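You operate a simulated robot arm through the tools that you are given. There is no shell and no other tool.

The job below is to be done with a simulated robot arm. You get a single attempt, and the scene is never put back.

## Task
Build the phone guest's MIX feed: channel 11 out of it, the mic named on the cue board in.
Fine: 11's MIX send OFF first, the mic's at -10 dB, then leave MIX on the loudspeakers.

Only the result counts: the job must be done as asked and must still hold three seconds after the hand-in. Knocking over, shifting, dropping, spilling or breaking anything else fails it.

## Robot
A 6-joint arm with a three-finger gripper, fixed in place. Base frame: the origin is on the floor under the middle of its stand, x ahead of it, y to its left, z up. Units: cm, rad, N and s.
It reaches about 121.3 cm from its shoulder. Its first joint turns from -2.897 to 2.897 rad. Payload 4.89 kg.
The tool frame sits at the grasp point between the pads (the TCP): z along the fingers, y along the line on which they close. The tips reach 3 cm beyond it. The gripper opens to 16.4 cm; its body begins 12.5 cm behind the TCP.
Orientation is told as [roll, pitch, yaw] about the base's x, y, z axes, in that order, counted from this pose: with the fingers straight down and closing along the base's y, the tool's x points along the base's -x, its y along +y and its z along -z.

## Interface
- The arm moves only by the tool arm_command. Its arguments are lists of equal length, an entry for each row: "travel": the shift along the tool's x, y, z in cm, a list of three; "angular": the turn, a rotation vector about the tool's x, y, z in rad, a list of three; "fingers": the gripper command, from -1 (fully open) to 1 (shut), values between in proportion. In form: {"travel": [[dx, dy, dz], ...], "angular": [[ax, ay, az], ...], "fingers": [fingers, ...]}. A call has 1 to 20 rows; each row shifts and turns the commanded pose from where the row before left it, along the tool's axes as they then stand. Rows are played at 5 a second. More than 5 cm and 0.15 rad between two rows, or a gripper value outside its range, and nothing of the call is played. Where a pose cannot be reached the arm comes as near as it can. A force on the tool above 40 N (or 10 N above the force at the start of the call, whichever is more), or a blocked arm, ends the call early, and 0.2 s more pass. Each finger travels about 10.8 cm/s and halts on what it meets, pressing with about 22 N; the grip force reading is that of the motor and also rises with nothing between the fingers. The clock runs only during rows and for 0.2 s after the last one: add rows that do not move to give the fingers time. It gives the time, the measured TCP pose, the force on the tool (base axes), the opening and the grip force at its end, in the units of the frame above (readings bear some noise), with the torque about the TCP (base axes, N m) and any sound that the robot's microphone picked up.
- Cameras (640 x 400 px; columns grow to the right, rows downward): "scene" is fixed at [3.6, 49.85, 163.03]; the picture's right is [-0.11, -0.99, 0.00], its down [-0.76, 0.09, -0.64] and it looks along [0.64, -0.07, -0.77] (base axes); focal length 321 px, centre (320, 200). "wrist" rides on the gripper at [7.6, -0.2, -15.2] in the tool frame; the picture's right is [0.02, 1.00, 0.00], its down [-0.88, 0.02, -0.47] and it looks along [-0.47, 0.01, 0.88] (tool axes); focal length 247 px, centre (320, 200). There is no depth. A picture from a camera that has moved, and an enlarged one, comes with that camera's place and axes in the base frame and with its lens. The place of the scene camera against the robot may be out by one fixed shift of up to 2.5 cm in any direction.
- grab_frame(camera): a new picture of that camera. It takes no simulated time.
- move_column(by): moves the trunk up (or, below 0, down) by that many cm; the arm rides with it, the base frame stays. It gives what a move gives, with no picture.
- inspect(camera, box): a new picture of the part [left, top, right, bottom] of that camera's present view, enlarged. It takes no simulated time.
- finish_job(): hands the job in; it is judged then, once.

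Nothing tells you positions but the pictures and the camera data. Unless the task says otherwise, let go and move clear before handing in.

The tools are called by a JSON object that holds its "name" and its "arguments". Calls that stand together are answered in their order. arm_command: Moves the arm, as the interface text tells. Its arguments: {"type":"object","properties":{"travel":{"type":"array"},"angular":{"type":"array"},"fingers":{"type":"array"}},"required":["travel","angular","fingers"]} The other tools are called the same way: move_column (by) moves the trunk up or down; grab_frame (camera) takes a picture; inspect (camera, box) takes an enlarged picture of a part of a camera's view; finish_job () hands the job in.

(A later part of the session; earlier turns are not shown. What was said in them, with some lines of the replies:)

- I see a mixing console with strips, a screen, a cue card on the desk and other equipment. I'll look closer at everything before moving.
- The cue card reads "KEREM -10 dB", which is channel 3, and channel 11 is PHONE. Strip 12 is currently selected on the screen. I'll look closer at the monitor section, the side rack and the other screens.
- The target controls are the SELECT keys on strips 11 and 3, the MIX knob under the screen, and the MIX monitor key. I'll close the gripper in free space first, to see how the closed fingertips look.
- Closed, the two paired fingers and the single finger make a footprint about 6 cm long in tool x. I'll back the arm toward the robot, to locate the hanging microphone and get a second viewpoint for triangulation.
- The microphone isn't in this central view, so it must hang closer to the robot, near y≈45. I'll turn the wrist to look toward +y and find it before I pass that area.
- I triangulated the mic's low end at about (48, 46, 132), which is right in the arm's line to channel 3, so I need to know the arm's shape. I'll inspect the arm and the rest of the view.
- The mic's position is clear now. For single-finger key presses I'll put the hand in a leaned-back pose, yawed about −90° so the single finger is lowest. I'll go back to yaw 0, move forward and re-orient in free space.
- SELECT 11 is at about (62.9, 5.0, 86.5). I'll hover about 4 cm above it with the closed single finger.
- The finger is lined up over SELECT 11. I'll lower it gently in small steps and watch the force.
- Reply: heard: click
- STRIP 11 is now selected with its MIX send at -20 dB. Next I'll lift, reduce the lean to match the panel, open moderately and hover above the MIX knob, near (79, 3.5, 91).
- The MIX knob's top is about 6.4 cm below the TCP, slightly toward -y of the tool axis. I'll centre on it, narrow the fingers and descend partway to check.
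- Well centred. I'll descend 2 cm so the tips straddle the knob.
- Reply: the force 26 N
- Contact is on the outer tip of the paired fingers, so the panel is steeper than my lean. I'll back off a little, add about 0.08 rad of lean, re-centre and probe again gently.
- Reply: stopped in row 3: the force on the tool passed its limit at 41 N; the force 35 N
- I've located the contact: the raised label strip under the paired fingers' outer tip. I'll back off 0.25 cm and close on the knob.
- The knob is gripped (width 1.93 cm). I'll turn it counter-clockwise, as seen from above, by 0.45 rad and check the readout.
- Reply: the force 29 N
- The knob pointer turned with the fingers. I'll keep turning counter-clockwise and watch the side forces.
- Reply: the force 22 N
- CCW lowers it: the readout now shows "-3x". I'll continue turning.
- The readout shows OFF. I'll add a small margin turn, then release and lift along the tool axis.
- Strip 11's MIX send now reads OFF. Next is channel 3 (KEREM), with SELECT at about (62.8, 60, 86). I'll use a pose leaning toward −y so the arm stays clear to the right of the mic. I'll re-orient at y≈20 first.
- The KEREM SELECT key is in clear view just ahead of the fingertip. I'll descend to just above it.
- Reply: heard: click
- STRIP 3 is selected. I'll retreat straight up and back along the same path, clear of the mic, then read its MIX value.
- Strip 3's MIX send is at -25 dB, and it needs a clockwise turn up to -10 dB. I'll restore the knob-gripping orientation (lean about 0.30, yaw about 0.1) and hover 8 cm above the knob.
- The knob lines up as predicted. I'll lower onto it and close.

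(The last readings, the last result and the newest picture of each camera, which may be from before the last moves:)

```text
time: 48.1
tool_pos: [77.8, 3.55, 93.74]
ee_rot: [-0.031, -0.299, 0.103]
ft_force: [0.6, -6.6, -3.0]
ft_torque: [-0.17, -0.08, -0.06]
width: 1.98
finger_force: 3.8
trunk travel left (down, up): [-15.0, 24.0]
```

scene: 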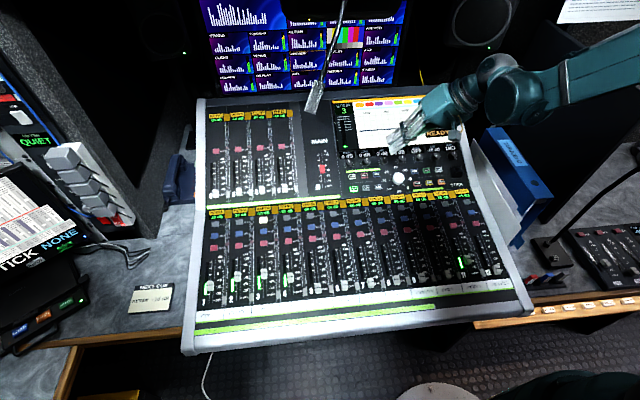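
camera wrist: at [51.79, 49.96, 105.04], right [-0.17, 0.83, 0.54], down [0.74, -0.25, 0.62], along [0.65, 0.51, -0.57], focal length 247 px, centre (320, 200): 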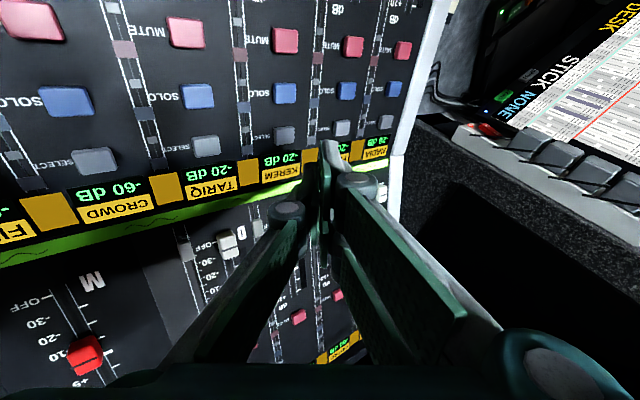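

{"name": "arm_command", "arguments": {"travel": [[0, -0.05, 0], [0, 0, 0], [0, 0, 0]], "angular": [[0, 0, 0], [0, 0, 0], [0, 0, 0]], "fingers": [0.9, 0.9, 0.9]}}

{"name": "inspect", "arguments": {"camera": "wrist", "box": [220, 80, 420, 240]}}

```text
time: 49.0
tool_pos: [77.8, 3.33, 93.76]
ee_rot: [-0.029, -0.296, 0.102]
ft_force: [9.4, -2.2, -0.9]
ft_torque: [-0.13, -0.3, -0.01]
width: 1.92
finger_force: 44.8
trunk travel left (down, up): [-15.0, 24.0]
```

```text
2.50 times, centred on (320, 160) of wrist
camera zoom: at [66.06, 2.61, 106.07], right [-0.11, 0.99, -0.04], down [0.7, 0.11, 0.71], along [0.71, 0.06, -0.7], focal length 617 px, centre (320, 300)
```

zoom: 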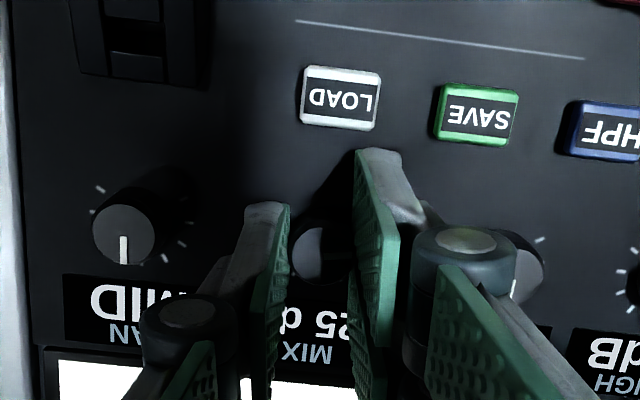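

The grip is firm and the readout is partly visible. I'll turn clockwise 0.3 rad and read it.

{"name": "arm_command", "arguments": {"travel": [[0, 0, 0], [0, 0, 0], [0, 0, 0]], "angular": [[0, 0, 0.15], [0, 0, 0.15], [0, 0, 0]], "fingers": [0.9, 0.9, 0.9]}}

{"name": "inspect", "arguments": {"camera": "wrist", "box": [220, 80, 420, 240]}}

{"name": "inspect", "arguments": {"camera": "scene", "box": [410, 110, 470, 180]}}

```text
time: 49.8
tool_pos: [77.75, 3.44, 93.69]
ee_rot: [0.062, -0.292, -0.212]
ft_force: [14.6, -5.2, -3.1]
ft_torque: [-0.19, -0.31, -0.12]
width: 1.89
finger_force: 44.7
trunk travel left (down, up): [-15.0, 24.0]
```

```text
2.50 times, centred on (320, 160) of wrist
camera zoom: at [66.1, 4.92, 106.1], right [0.17, 0.98, 0.05], down [0.69, -0.16, 0.71], along [0.71, -0.09, -0.7], focal length 617 px, centre (320, 300)
```

zoom: 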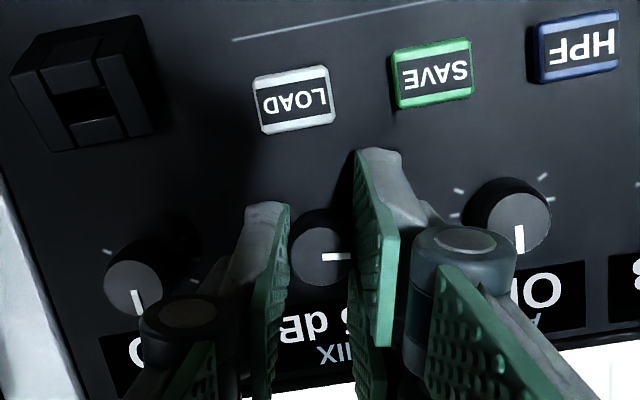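

```text
5.71 times, centred on (440, 145) of scene
camera zoom: at [3.6, 49.85, 163.03], right [-0.11, -0.99, 0.0], down [-0.76, 0.09, -0.64], along [0.64, -0.07, -0.77], focal length 1836 px, centre (-366, 514)
```

zoom: 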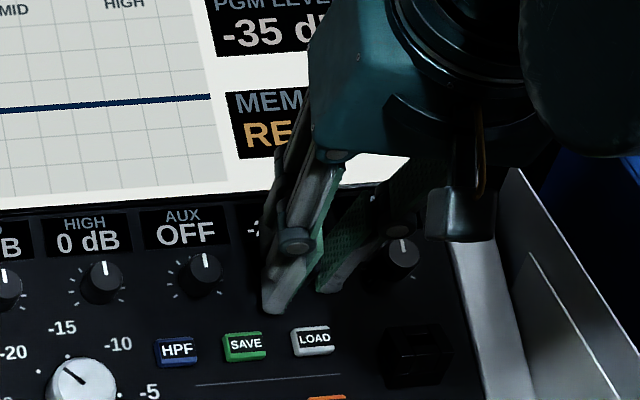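

{"name": "inspect", "arguments": {"camera": "wrist", "box": [300, 190, 350, 240]}}

{"name": "inspect", "arguments": {"camera": "scene", "box": [430, 135, 470, 165]}}

```text
8.00 times, centred on (325, 215) of wrist
camera zoom: at [66.1, 4.92, 106.1], right [0.17, 0.98, 0.05], down [0.69, -0.16, 0.71], along [0.71, -0.09, -0.7], focal length 1976 px, centre (280, 80)
```

zoom: 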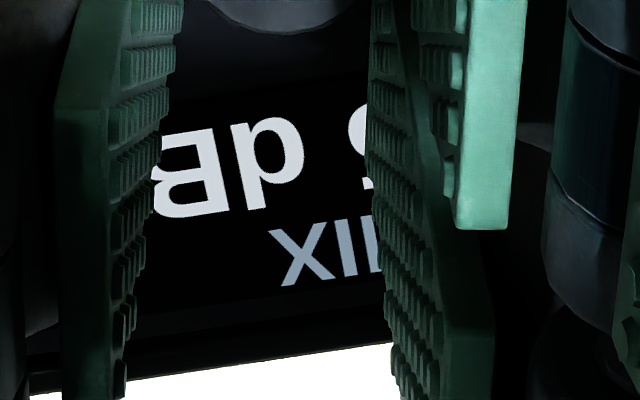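

```text
13.33 times, centred on (450, 150) of scene
camera zoom: at [3.6, 49.85, 163.03], right [-0.11, -0.99, 0.0], down [-0.76, 0.09, -0.64], along [0.64, -0.07, -0.77], focal length 4284 px, centre (-1413, 867)
```

zoom: 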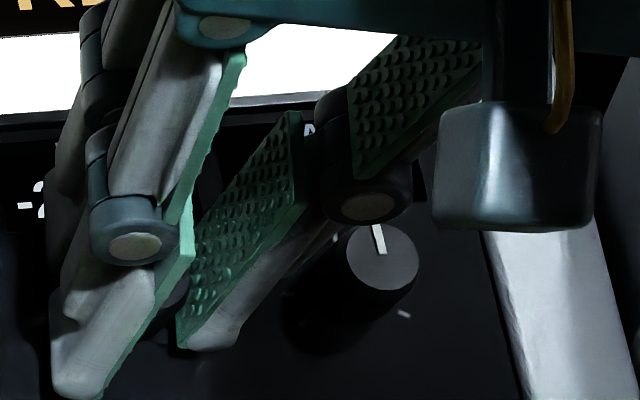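

{"name": "arm_command", "arguments": {"travel": [[0, 0, 0], [0, 0, 0], [0, 0, 0]], "angular": [[0, 0, 0.15], [0, 0, 0.15], [0, 0, 0]], "fingers": [0.9, 0.9, 0.9]}}

{"name": "inspect", "arguments": {"camera": "wrist", "box": [270, 170, 370, 240]}}

{"name": "inspect", "arguments": {"camera": "scene", "box": [430, 135, 470, 165]}}

```text
time: 50.5
tool_pos: [77.71, 3.43, 93.82]
ee_rot: [0.147, -0.261, -0.523]
ft_force: [11.7, -10.3, 3.0]
ft_torque: [-0.3, -0.33, -0.1]
width: 1.89
finger_force: 45.3
trunk travel left (down, up): [-15.0, 24.0]
```

```text
5.71 times, centred on (320, 205) of wrist
camera zoom: at [66.78, 7.1, 106.33], right [0.44, 0.89, 0.14], down [0.61, -0.41, 0.68], along [0.66, -0.22, -0.72], focal length 1411 px, centre (320, 171)
```

zoom: 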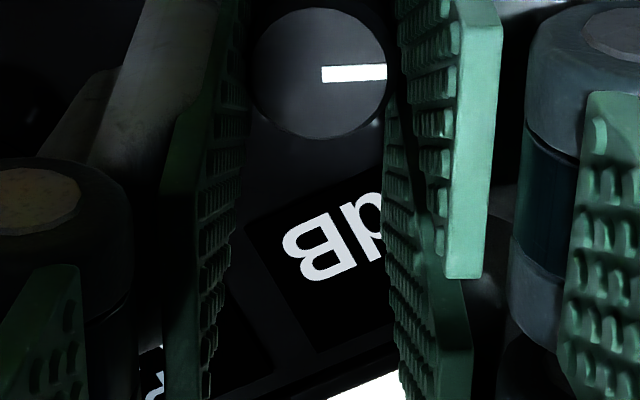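

```text
13.33 times, centred on (450, 150) of scene
camera zoom: at [3.6, 49.85, 163.03], right [-0.11, -0.99, 0.0], down [-0.76, 0.09, -0.64], along [0.64, -0.07, -0.77], focal length 4284 px, centre (-1413, 867)
```

zoom: 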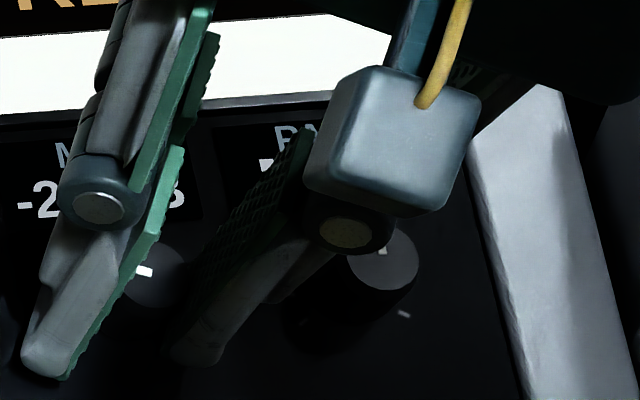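

{"name": "arm_command", "arguments": {"travel": [[-0.13, -0.04, 0.03], [0, 0, 0], [0, 0, 0], [0, 0, 0]], "angular": [[0, 0, 0], [0, 0, 0.15], [0, 0, 0.15], [0, 0, 0]], "fingers": [0.9, 0.9, 0.9, 0.9]}}

{"name": "inspect", "arguments": {"camera": "wrist", "box": [270, 170, 370, 240]}}

{"name": "inspect", "arguments": {"camera": "scene", "box": [430, 135, 470, 165]}}

```text
time: 51.5
tool_pos: [77.81, 3.58, 93.74]
ee_rot: [0.217, -0.206, -0.824]
ft_force: [-11.7, 3.7, -3.7]
ft_torque: [0.15, 0.35, 0.09]
width: 1.89
finger_force: 45.2
trunk travel left (down, up): [-15.0, 24.0]
```

```text
5.71 times, centred on (320, 205) of wrist
camera zoom: at [68.07, 8.94, 106.74], right [0.67, 0.71, 0.21], down [0.46, -0.62, 0.64], along [0.58, -0.33, -0.74], focal length 1411 px, centre (320, 171)
```

zoom: 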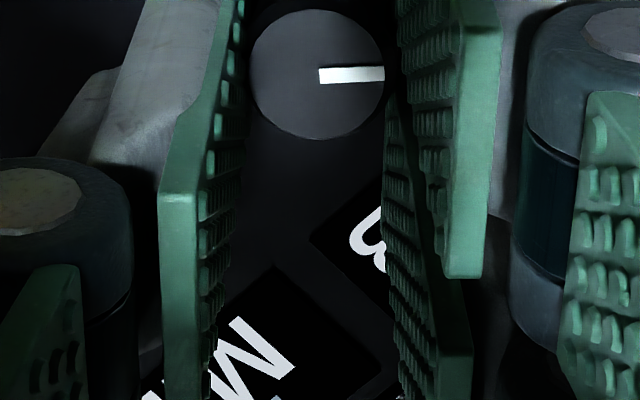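

```text
13.33 times, centred on (450, 150) of scene
camera zoom: at [3.6, 49.85, 163.03], right [-0.11, -0.99, 0.0], down [-0.76, 0.09, -0.64], along [0.64, -0.07, -0.77], focal length 4284 px, centre (-1413, 867)
```

zoom: 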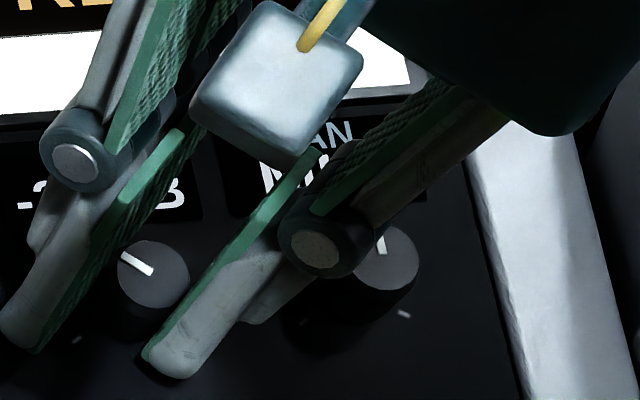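

{"name": "arm_command", "arguments": {"travel": [[0, 0, 0], [0, 0, 0], [0, 0, 0]], "angular": [[0, 0, 0.15], [0, 0, 0.15], [0, 0, 0]], "fingers": [0.9, 0.9, 0.9]}}

{"name": "inspect", "arguments": {"camera": "scene", "box": [420, 120, 480, 170]}}

{"name": "inspect", "arguments": {"camera": "wrist", "box": [240, 120, 400, 280]}}

```text
time: 52.4
tool_pos: [77.77, 3.46, 93.67]
ee_rot: [0.27, -0.134, -1.118]
ft_force: [-27.4, 9.9, -16.3]
ft_torque: [0.3, 0.83, 0.15]
width: 1.9
finger_force: 45.1
trunk travel left (down, up): [-15.0, 24.0]
```

```text
8.00 times, centred on (450, 145) of scene
camera zoom: at [3.6, 49.85, 163.03], right [-0.11, -0.99, 0.0], down [-0.76, 0.09, -0.64], along [0.64, -0.07, -0.77], focal length 2570 px, centre (-720, 640)
```

zoom: 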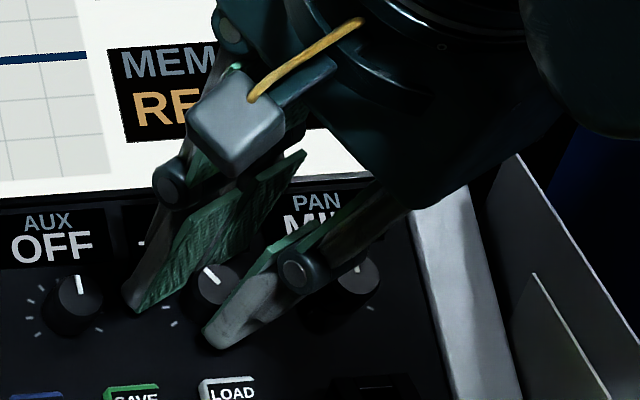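

```text
2.50 times, centred on (320, 200) of wrist
camera zoom: at [69.83, 10.32, 107.29], right [0.84, 0.47, 0.26], down [0.26, -0.78, 0.57], along [0.47, -0.42, -0.78], focal length 617 px, centre (320, 200)
```

zoom: 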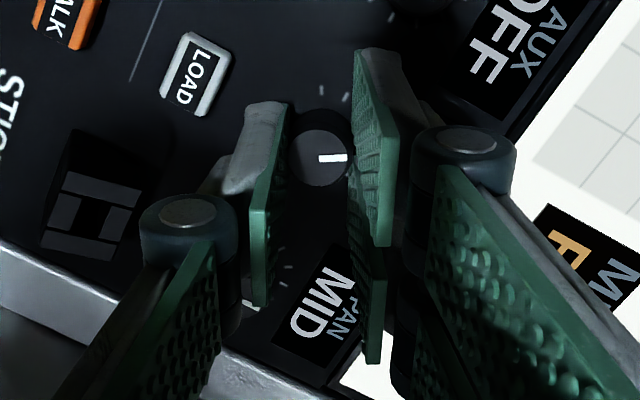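

{"name": "arm_command", "arguments": {"travel": [[0.16, -0.17, 0.035], [0, 0, 0], [0, 0, 0], [0, 0, 0], [0, 0, 0], [0, 0, -3], [0, 0, -4], [0, 0, 0]], "angular": [[0, 0, 0], [0, 0, 0], [0, 0, 0], [0, 0, 0], [0, 0, 0], [0, 0, 0], [0, 0, 0], [0, 0, 0]], "fingers": [0.9, 0.9, 0.7, 0.58, 0.58, 0.58, 0.58, 0.58]}}

{"name": "inspect", "arguments": {"camera": "scene", "box": [320, 90, 480, 200]}}

{"name": "grab_frame", "arguments": {"camera": "wrist"}}

```text
time: 54.1
tool_pos: [75.42, 3.35, 100.53]
ee_rot: [0.268, -0.135, -1.119]
ft_force: [-0.4, 0.3, -0.2]
ft_torque: [0.02, -0.03, 0.0]
width: 3.47
finger_force: 0.0
trunk travel left (down, up): [-15.0, 24.0]
```

```text
3.64 times, centred on (400, 145) of scene
camera zoom: at [3.6, 49.85, 163.03], right [-0.11, -0.99, 0.0], down [-0.76, 0.09, -0.64], along [0.64, -0.07, -0.77], focal length 1168 px, centre (29, 400)
```

zoom: 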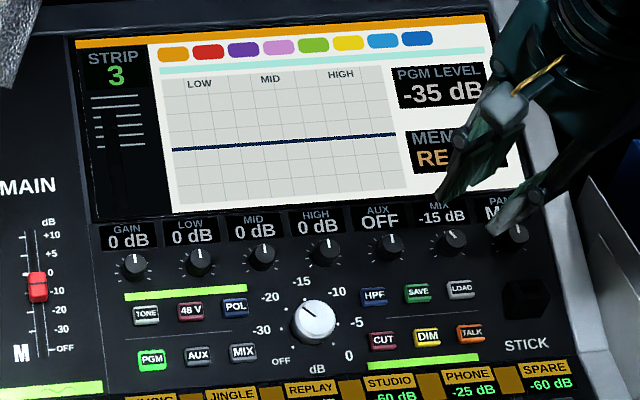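

```text
taken
camera wrist: at [67.54, 10.25, 113.99], right [0.84, 0.47, 0.26], down [0.26, -0.78, 0.58], along [0.47, -0.42, -0.78], focal length 247 px, centre (320, 200)
```

wrist: 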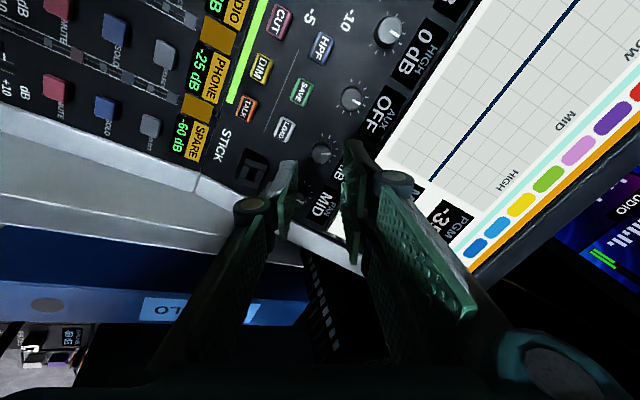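

It reads -15 dB, so the knob steps 5 dB about every 0.5 rad. I'll re-grip at this yaw and turn one more step clockwise.

{"name": "arm_command", "arguments": {"travel": [[-0.04, 0.19, 2.5], [0, 0, 2.5], [0, 0, 1.5], [0, 0, 0.5], [0, 0, 0]], "angular": [[0, 0, 0], [0, 0, 0], [0, 0, 0], [0, 0, 0], [0, 0, 0]], "fingers": [0.58, 0.58, 0.58, 0.58, 0.58]}}

{"name": "inspect", "arguments": {"camera": "wrist", "box": [240, 120, 400, 280]}}

```text
time: 55.4
tool_pos: [77.88, 3.51, 93.86]
ee_rot: [0.27, -0.134, -1.119]
ft_force: [-3.2, 0.9, 10.6]
ft_torque: [-0.16, -0.35, 0.01]
width: 3.42
finger_force: 0.0
trunk travel left (down, up): [-15.0, 24.0]
```

```text
2.50 times, centred on (320, 200) of wrist
camera zoom: at [69.85, 10.3, 107.27], right [0.84, 0.47, 0.26], down [0.26, -0.78, 0.58], along [0.47, -0.42, -0.78], focal length 617 px, centre (320, 200)
```

zoom: 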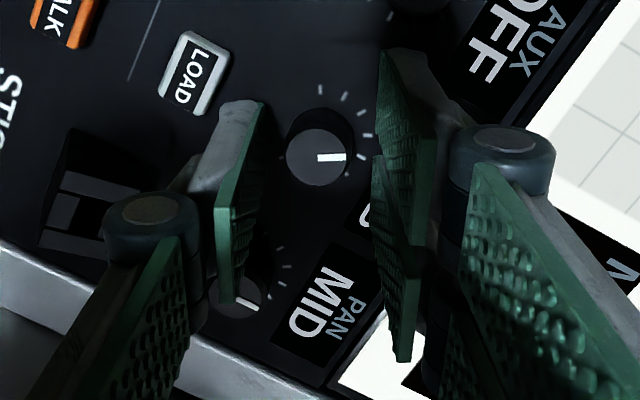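

{"name": "arm_command", "arguments": {"travel": [[0, 0, -0.1], [0, 0, 0], [0, 0, 0], [0, 0, 0], [0, 0, 0]], "angular": [[0, 0, 0], [0, 0, 0], [0, 0, 0], [0, 0, 0], [0, 0, 0]], "fingers": [0.65, 0.75, 0.85, 0.9, 0.9]}}

{"name": "inspect", "arguments": {"camera": "wrist", "box": [240, 120, 400, 280]}}

```text
time: 56.5
tool_pos: [77.78, 3.47, 93.68]
ee_rot: [0.27, -0.135, -1.12]
ft_force: [-12.3, -5.2, -16.6]
ft_torque: [-0.11, 0.32, -0.05]
width: 1.88
finger_force: 45.1
trunk travel left (down, up): [-15.0, 24.0]
```

```text
2.50 times, centred on (320, 200) of wrist
camera zoom: at [69.82, 10.31, 107.3], right [0.84, 0.47, 0.26], down [0.26, -0.78, 0.57], along [0.47, -0.42, -0.78], focal length 617 px, centre (320, 200)
```

zoom: 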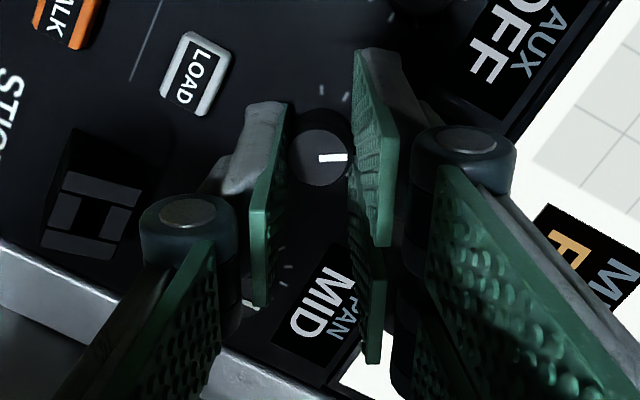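

{"name": "arm_command", "arguments": {"travel": [[0.02, -0.13, 0.085], [0, 0, 0], [0, 0, 0], [0, 0, 0], [0, 0, 0], [0, 0, 0]], "angular": [[0, 0, 0], [0, 0, 0.12], [0, 0, 0.12], [0, 0, 0.12], [0, 0, 0.12], [0, 0, 0]], "fingers": [0.9, 0.9, 0.9, 0.9, 0.9, 0.9]}}

{"name": "inspect", "arguments": {"camera": "scene", "box": [420, 120, 480, 170]}}

{"name": "inspect", "arguments": {"camera": "wrist", "box": [240, 120, 400, 280]}}

```text
time: 58.0
tool_pos: [77.83, 3.54, 93.74]
ee_rot: [0.301, 0.004, -1.58]
ft_force: [-2.5, 12.2, 22.1]
ft_torque: [0.37, -0.19, 0.11]
width: 1.9
finger_force: 44.8
trunk travel left (down, up): [-15.0, 24.0]
```

```text
8.00 times, centred on (450, 145) of scene
camera zoom: at [3.6, 49.85, 163.03], right [-0.11, -0.99, 0.0], down [-0.76, 0.09, -0.64], along [0.64, -0.07, -0.77], focal length 2570 px, centre (-720, 640)
```

zoom: 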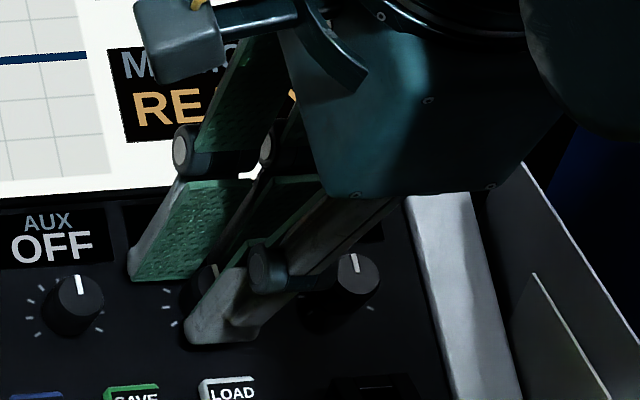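

```text
2.50 times, centred on (320, 200) of wrist
camera zoom: at [73.15, 11.23, 108.33], right [0.95, 0.01, 0.3], down [-0.13, -0.88, 0.45], along [0.27, -0.47, -0.84], focal length 617 px, centre (320, 200)
```

zoom: 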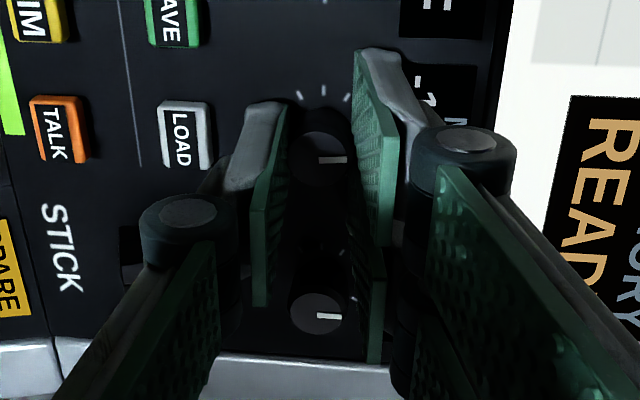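

{"name": "arm_command", "arguments": {"travel": [[0, 0, 0], [0, 0, 0], [0, 0, 0], [0, 0, -3], [0, 0, -4], [0, 0, 0]], "angular": [[0, 0, 0], [0, 0, 0], [0, 0, 0], [0, 0, 0], [0, 0, 0], [0, 0, 0]], "fingers": [0.7, 0.58, 0.58, 0.58, 0.58, 0.58]}}

{"name": "inspect", "arguments": {"camera": "scene", "box": [320, 90, 480, 200]}}

{"name": "inspect", "arguments": {"camera": "wrist", "box": [240, 80, 400, 240]}}

```text
time: 59.4
tool_pos: [75.77, 3.45, 100.34]
ee_rot: [0.299, 0.005, -1.581]
ft_force: [0.3, 0.0, 0.6]
ft_torque: [0.0, -0.01, 0.0]
width: 3.46
finger_force: 0.1
trunk travel left (down, up): [-15.0, 24.0]
```

```text
3.64 times, centred on (400, 145) of scene
camera zoom: at [3.6, 49.85, 163.03], right [-0.11, -0.99, 0.0], down [-0.76, 0.09, -0.64], along [0.64, -0.07, -0.77], focal length 1168 px, centre (29, 400)
```

zoom: 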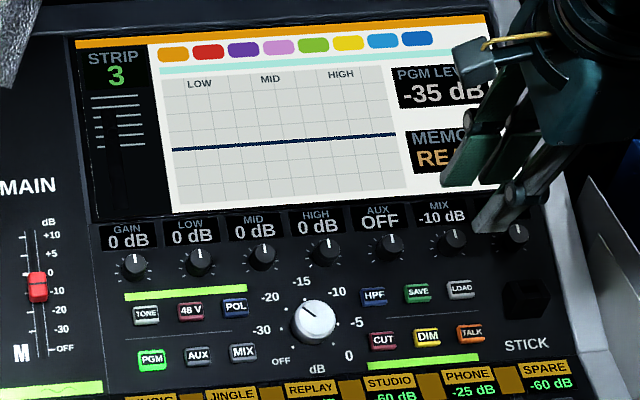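

```text
2.50 times, centred on (320, 160) of wrist
camera zoom: at [71.14, 11.18, 114.97], right [0.96, 0.01, 0.3], down [-0.13, -0.88, 0.46], along [0.27, -0.47, -0.84], focal length 617 px, centre (320, 300)
```

zoom: 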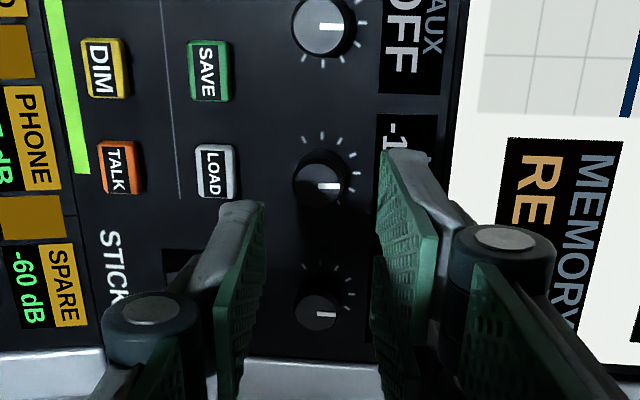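

Strip 3's MIX send reads -10 dB. Next I'll close the fingers, lean back more and hover over the MIX monitor key near (70.4, 24, 88).

{"name": "arm_command", "arguments": {"travel": [[0, 0, -1], [0, 0, 0], [0, 0, 0], [0, 0, 0], [4.05, -1.81, -0.25], [4.05, -1.81, -0.25], [4.05, -1.81, -0.25], [4.05, -1.81, -0.25], [4.05, -1.81, -0.25], [0, 0, 0]], "angular": [[0, 0, 0], [-0.15, 0, 0], [-0.15, 0, 0], [-0.15, 0, 0], [-0.05, 0, 0], [0, 0, 0], [0, 0, 0], [0, 0, 0], [0, 0, 0], [0, 0, 0]], "fingers": [1, 1, 1, 1, 1, 1, 1, 1, 1, 1]}}

{"name": "grab_frame", "arguments": {"camera": "wrist"}}

{"name": "grab_frame", "arguments": {"camera": "scene"}}

```text
time: 61.5
tool_pos: [68.42, 23.51, 96.07]
ee_rot: [0.8, 0.004, -1.581]
ft_force: [0.3, -0.4, 0.5]
ft_torque: [0.04, 0.04, 0.06]
width: 0.0
finger_force: 22.1
trunk travel left (down, up): [-15.0, 24.0]
```

```text
taken
camera wrist: at [57.39, 31.42, 106.59], right [0.7, 0.01, 0.72], down [-0.33, -0.88, 0.34], along [0.63, -0.48, -0.61], focal length 247 px, centre (320, 200)
```

wrist: 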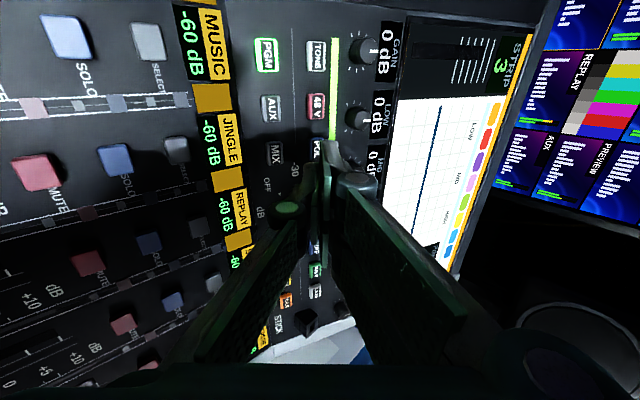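

```text
taken
```

scene: 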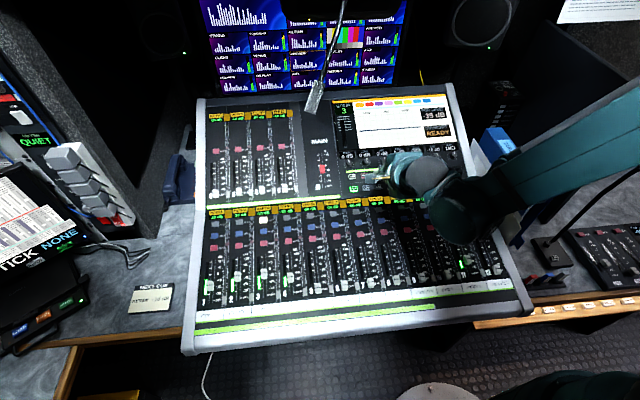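

{"name": "inspect", "arguments": {"camera": "wrist", "box": [220, 80, 380, 220]}}

{"name": "inspect", "arguments": {"camera": "scene", "box": [330, 90, 490, 200]}}

```text
2.86 times, centred on (300, 150) of wrist
camera zoom: at [57.39, 31.42, 106.59], right [0.7, 0.01, 0.72], down [-0.33, -0.88, 0.34], along [0.63, -0.48, -0.61], focal length 706 px, centre (377, 343)
```

zoom: 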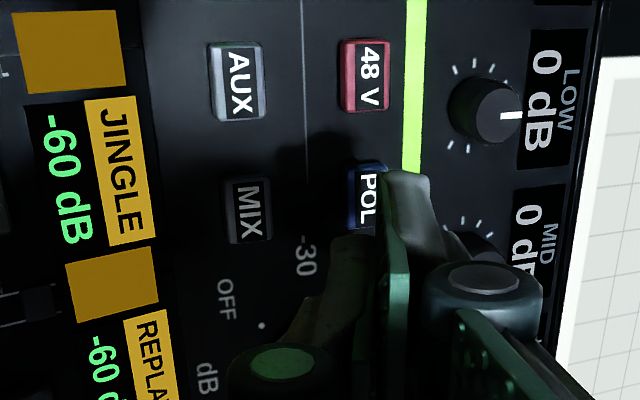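

```text
3.64 times, centred on (410, 145) of scene
camera zoom: at [3.6, 49.85, 163.03], right [-0.11, -0.99, 0.0], down [-0.76, 0.09, -0.64], along [0.64, -0.07, -0.77], focal length 1168 px, centre (-7, 400)
```

zoom: 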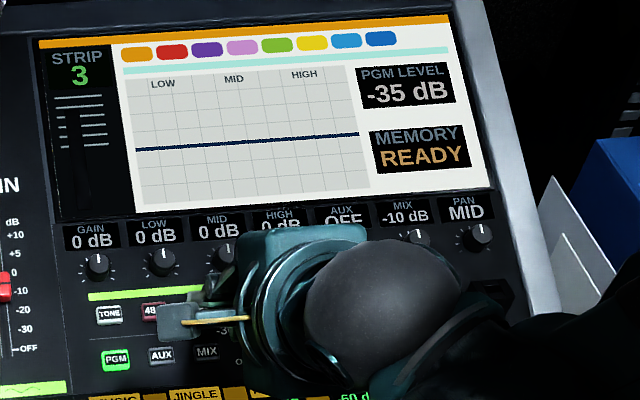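

{"name": "arm_command", "arguments": {"travel": [[0.15, -1.65, 1.885], [0.15, -1.65, 1.885], [0, 0, 0]], "angular": [[0, 0, 0], [0, 0, 0], [0, 0, 0]], "fingers": [1, 1, 1]}}

{"name": "inspect", "arguments": {"camera": "wrist", "box": [220, 80, 380, 220]}}

{"name": "inspect", "arguments": {"camera": "scene", "box": [330, 140, 430, 210]}}

```text
time: 62.4
tool_pos: [68.69, 23.9, 90.86]
ee_rot: [0.801, 0.003, -1.581]
ft_force: [-0.2, -0.4, -0.2]
ft_torque: [-0.02, 0.0, -0.03]
width: 0.0
finger_force: 21.8
trunk travel left (down, up): [-15.0, 24.0]
```

```text
2.86 times, centred on (300, 150) of wrist
camera zoom: at [57.83, 31.67, 101.41], right [0.7, 0.01, 0.72], down [-0.33, -0.88, 0.34], along [0.63, -0.48, -0.61], focal length 706 px, centre (377, 343)
```

zoom: 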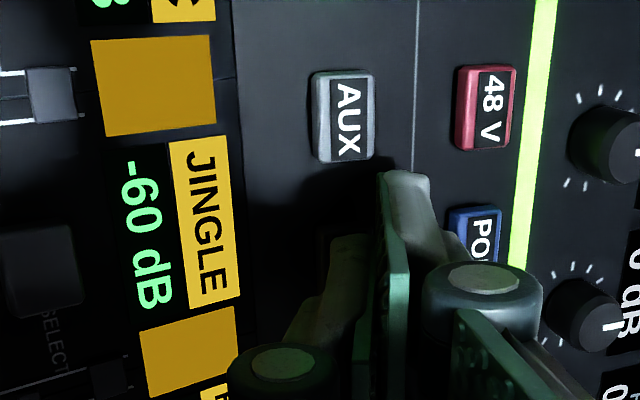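

```text
5.71 times, centred on (380, 175) of scene
camera zoom: at [3.6, 49.85, 163.03], right [-0.11, -0.99, 0.0], down [-0.76, 0.09, -0.64], along [0.64, -0.07, -0.77], focal length 1836 px, centre (-23, 343)
```

zoom: 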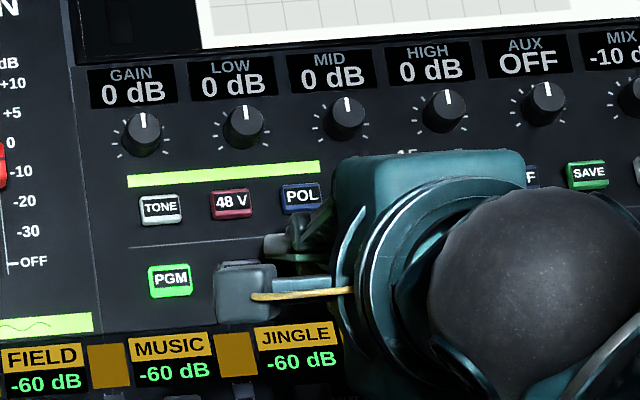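

{"name": "arm_command", "arguments": {"travel": [[0.1, -0.143, 0.139], [0, -0.143, 0.139], [0, 0, 0]], "angular": [[0, 0, 0], [0, 0, 0], [0, 0, 0]], "fingers": [1, 1, 1]}}

{"name": "inspect", "arguments": {"camera": "wrist", "box": [220, 80, 380, 220]}}

```text
time: 63.1
tool_pos: [68.7, 23.94, 90.44]
ee_rot: [0.799, 0.0, -1.578]
ft_force: [0.8, 0.2, 0.3]
ft_torque: [0.02, 0.02, 0.03]
width: 0.0
finger_force: 22.0
trunk travel left (down, up): [-15.0, 24.0]
```

```text
2.86 times, centred on (300, 150) of wrist
camera zoom: at [57.76, 31.9, 101.01], right [0.7, 0.01, 0.72], down [-0.33, -0.88, 0.34], along [0.63, -0.48, -0.61], focal length 706 px, centre (377, 343)
```

zoom: 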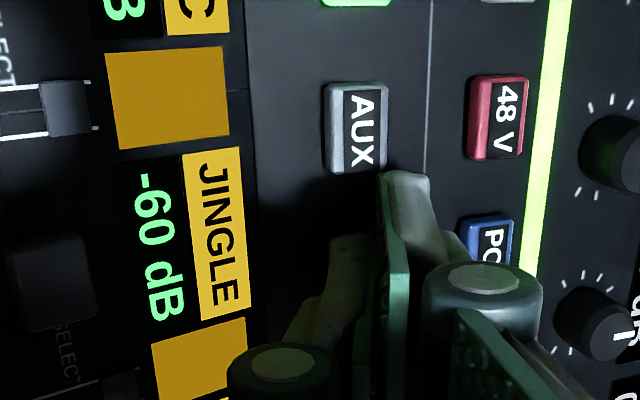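

{"name": "arm_command", "arguments": {"travel": [[-0.35, 0, 0], [0, -0.143, 0.139], [0, -0.143, 0.139], [0, 0, 0]], "angular": [[0, 0, 0], [0, 0, 0], [0, 0, 0], [0, 0, 0]], "fingers": [1, 1, 1, 1]}}

{"name": "inspect", "arguments": {"camera": "wrist", "box": [220, 80, 380, 220]}}

```text
time: 64.2
tool_pos: [68.8, 23.86, 90.05]
ee_rot: [0.798, 0.004, -1.581]
ft_force: [-1.3, -0.3, 1.0]
ft_torque: [0.01, 0.02, 0.0]
width: 0.01
finger_force: 22.3
trunk travel left (down, up): [-15.0, 24.0]
```

```text
2.86 times, centred on (300, 150) of wrist
camera zoom: at [57.78, 31.61, 100.56], right [0.7, 0.01, 0.72], down [-0.33, -0.88, 0.34], along [0.63, -0.48, -0.61], focal length 706 px, centre (377, 343)
```

zoom: 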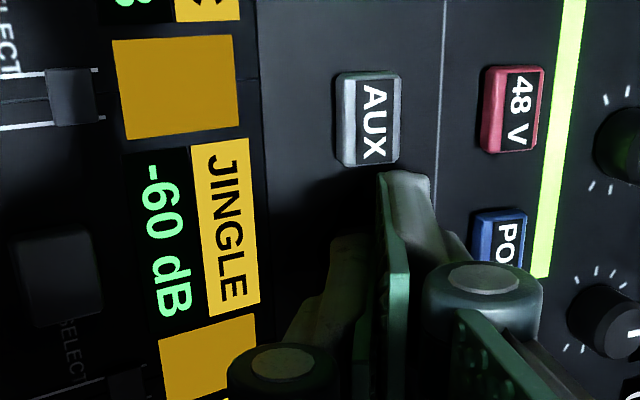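

{"name": "arm_command", "arguments": {"travel": [[0.1, -0.143, 0.139], [0, -0.143, 0.139], [0, 0, 0]], "angular": [[0, 0, 0], [0, 0, 0], [0, 0, 0]], "fingers": [1, 1, 1]}}

{"name": "inspect", "arguments": {"camera": "scene", "box": [330, 90, 490, 200]}}

```text
time: 65.0
tool_pos: [68.79, 23.92, 89.55]
ee_rot: [0.799, 0.003, -1.581]
ft_force: [-4.0, -0.4, 1.1]
ft_torque: [0.02, 0.12, 0.02]
width: 0.0
finger_force: 22.2
trunk travel left (down, up): [-15.0, 24.0]
heard: click
```

```text
3.64 times, centred on (410, 145) of scene
camera zoom: at [3.6, 49.85, 163.03], right [-0.11, -0.99, 0.0], down [-0.76, 0.09, -0.64], along [0.64, -0.07, -0.77], focal length 1168 px, centre (-7, 400)
```

zoom: 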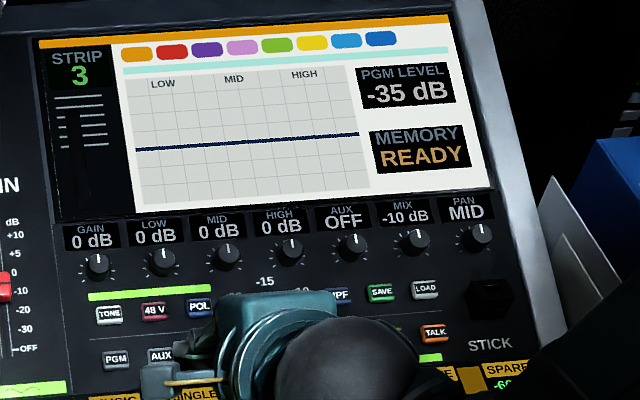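

I heard a click and PGM went dark. I'll retreat upward and verify every control.

{"name": "arm_command", "arguments": {"travel": [[0, 2.15, -2.09], [0, 3.5, -3.4], [0, 3.5, -3.4], [-4, 0, 0], [-4, 0, 0], [-4, 0, 0], [0, 0, 0], [0, 0, 0]], "angular": [[0, 0, 0], [0, 0, 0], [0, 0, 0], [0, 0, 0], [0, 0, 0], [0, 0, 0], [0, 0, 0], [0, 0, 0]], "fingers": [1, 1, 1, 1, 1, 1, 1, 1]}}

{"name": "grab_frame", "arguments": {"camera": "scene"}}

{"name": "inspect", "arguments": {"camera": "scene", "box": [330, 90, 490, 200]}}

{"name": "inspect", "arguments": {"camera": "scene", "box": [340, 190, 520, 300]}}

{"name": "inspect", "arguments": {"camera": "scene", "box": [190, 190, 350, 310]}}

{"name": "inspect", "arguments": {"camera": "scene", "box": [0, 60, 140, 270]}}

```text
time: 66.8
tool_pos: [68.44, 12.07, 102.38]
ee_rot: [0.8, 0.003, -1.578]
ft_force: [-0.1, -1.0, 0.1]
ft_torque: [0.01, 0.0, 0.01]
width: 0.0
finger_force: 21.8
trunk travel left (down, up): [-15.0, 24.0]
```

```text
taken
```

scene: 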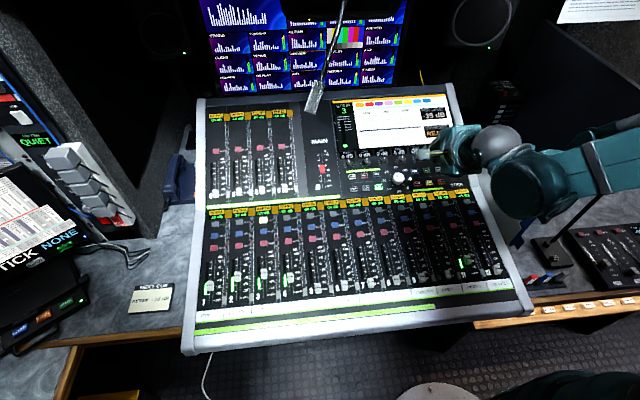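

```text
3.64 times, centred on (410, 145) of scene
camera zoom: at [3.6, 49.85, 163.03], right [-0.11, -0.99, 0.0], down [-0.76, 0.09, -0.64], along [0.64, -0.07, -0.77], focal length 1168 px, centre (-7, 400)
```

zoom: 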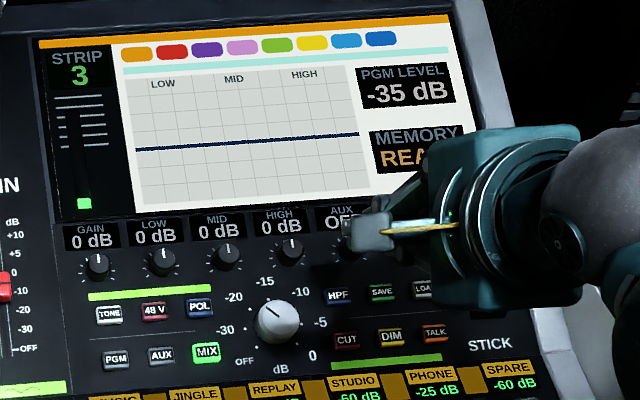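

```text
3.56 times, centred on (430, 245) of scene
camera zoom: at [3.6, 49.85, 163.03], right [-0.11, -0.99, 0.0], down [-0.76, 0.09, -0.64], along [0.64, -0.07, -0.77], focal length 1142 px, centre (-71, 40)
```

zoom: 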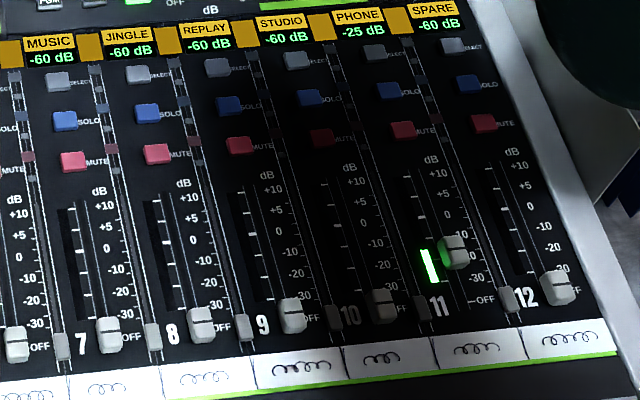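

```text
3.33 times, centred on (270, 250) of scene
camera zoom: at [3.6, 49.85, 163.03], right [-0.11, -0.99, 0.0], down [-0.76, 0.09, -0.64], along [0.64, -0.07, -0.77], focal length 1071 px, centre (487, 33)
```

zoom: 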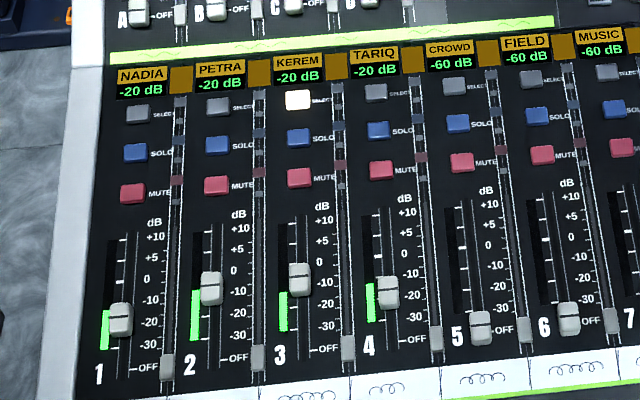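

```text
1.90 times, centred on (70, 165) of scene
camera zoom: at [3.6, 49.85, 163.03], right [-0.11, -0.99, 0.0], down [-0.76, 0.09, -0.64], along [0.64, -0.07, -0.77], focal length 612 px, centre (796, 267)
```

zoom: 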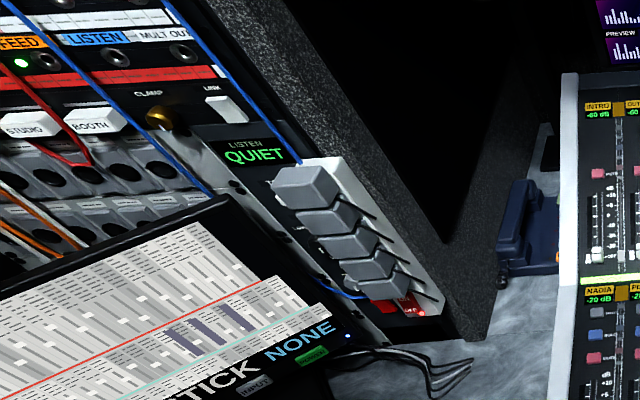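

MIX is lit green on the monitor selector and everything else looks untouched. I'll move the arm clear and make one last readout check.

{"name": "arm_command", "arguments": {"travel": [[0, 1.8, -4.5], [0, 1.8, -4.5], [0, 1.8, -4.5], [0, 0, 0], [0, 0, 0]], "angular": [[0, 0, 0], [0, 0, 0], [0, 0, 0], [0, 0, 0], [0, 0, 0]], "fingers": [1, 1, 1, 1, 1]}}

{"name": "inspect", "arguments": {"camera": "scene", "box": [330, 90, 490, 200]}}

{"name": "grab_frame", "arguments": {"camera": "wrist"}}

{"name": "grab_frame", "arguments": {"camera": "scene"}}

```text
time: 68.0
tool_pos: [62.73, 11.89, 115.79]
ee_rot: [0.8, 0.003, -1.58]
ft_force: [-1.4, 0.6, -0.1]
ft_torque: [0.02, -0.07, 0.03]
width: 0.0
finger_force: 22.3
trunk travel left (down, up): [-15.0, 24.0]
```

```text
3.64 times, centred on (410, 145) of scene
camera zoom: at [3.6, 49.85, 163.03], right [-0.11, -0.99, 0.0], down [-0.76, 0.09, -0.64], along [0.64, -0.07, -0.77], focal length 1168 px, centre (-7, 400)
```

zoom: 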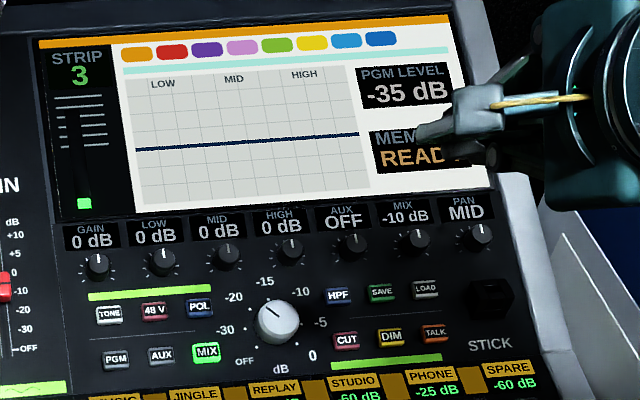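

```text
taken
camera wrist: at [51.83, 19.64, 126.42], right [0.7, 0.01, 0.72], down [-0.33, -0.88, 0.34], along [0.63, -0.48, -0.61], focal length 247 px, centre (320, 200)
```

wrist: 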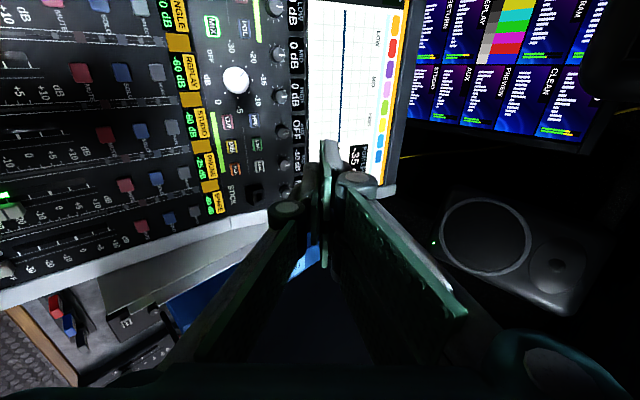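

```text
taken
```

scene: 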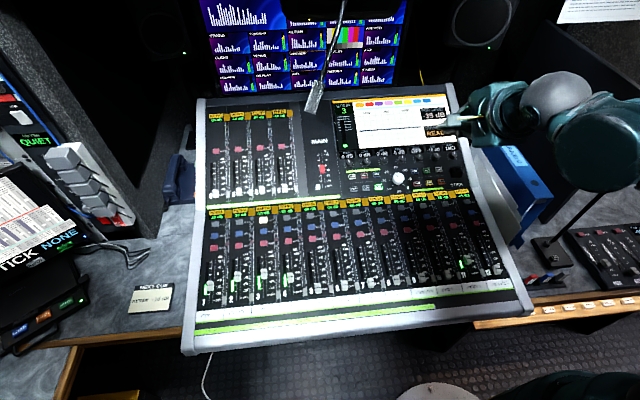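

Strip 3 shows MIX -10 dB, the MIX key is lit, and the arm is clear. I'll re-read the cue board once more before handing in.

{"name": "inspect", "arguments": {"camera": "scene", "box": [110, 260, 210, 330]}}

```text
5.71 times, centred on (160, 295) of scene
camera zoom: at [3.6, 49.85, 163.03], right [-0.11, -0.99, 0.0], down [-0.76, 0.09, -0.64], along [0.64, -0.07, -0.77], focal length 1836 px, centre (1234, -343)
```

zoom: 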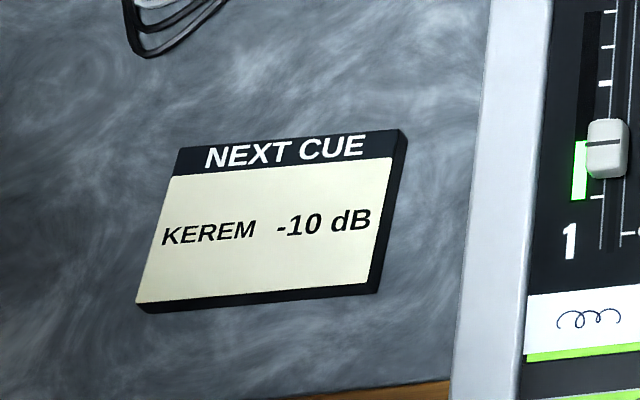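

The cue board still reads KEREM -10 dB. Channel 11's send was set to OFF first, channel 3's is at -10 dB, and MIX is on the loudspeakers, so I'm handing in.

{"name": "finish_job", "arguments": {}}

```text
The job is handed in.
```

The phone guest's MIX feed is built and I've handed the job in; I haven't seen how it was judged.

- **Channel 11 (PHONE):** I turned its MIX send from -20 dB to OFF first. The display read OFF after I let go of the knob. I didn't select strip 11 again to re-read it at the end.
- **Channel 3 (KEREM, the mic on the cue board):** its MIX send went from -25 dB to -10 dB. The display still read -10 dB in the last check.
- **Loudspeakers:** the MIX key is lit green and PGM is off, so MIX is left on the speakers.

I saw no other control changed and nothing knocked or moved. Strip 3 is left as the selected strip, and the arm was clear of the console before I handed in.
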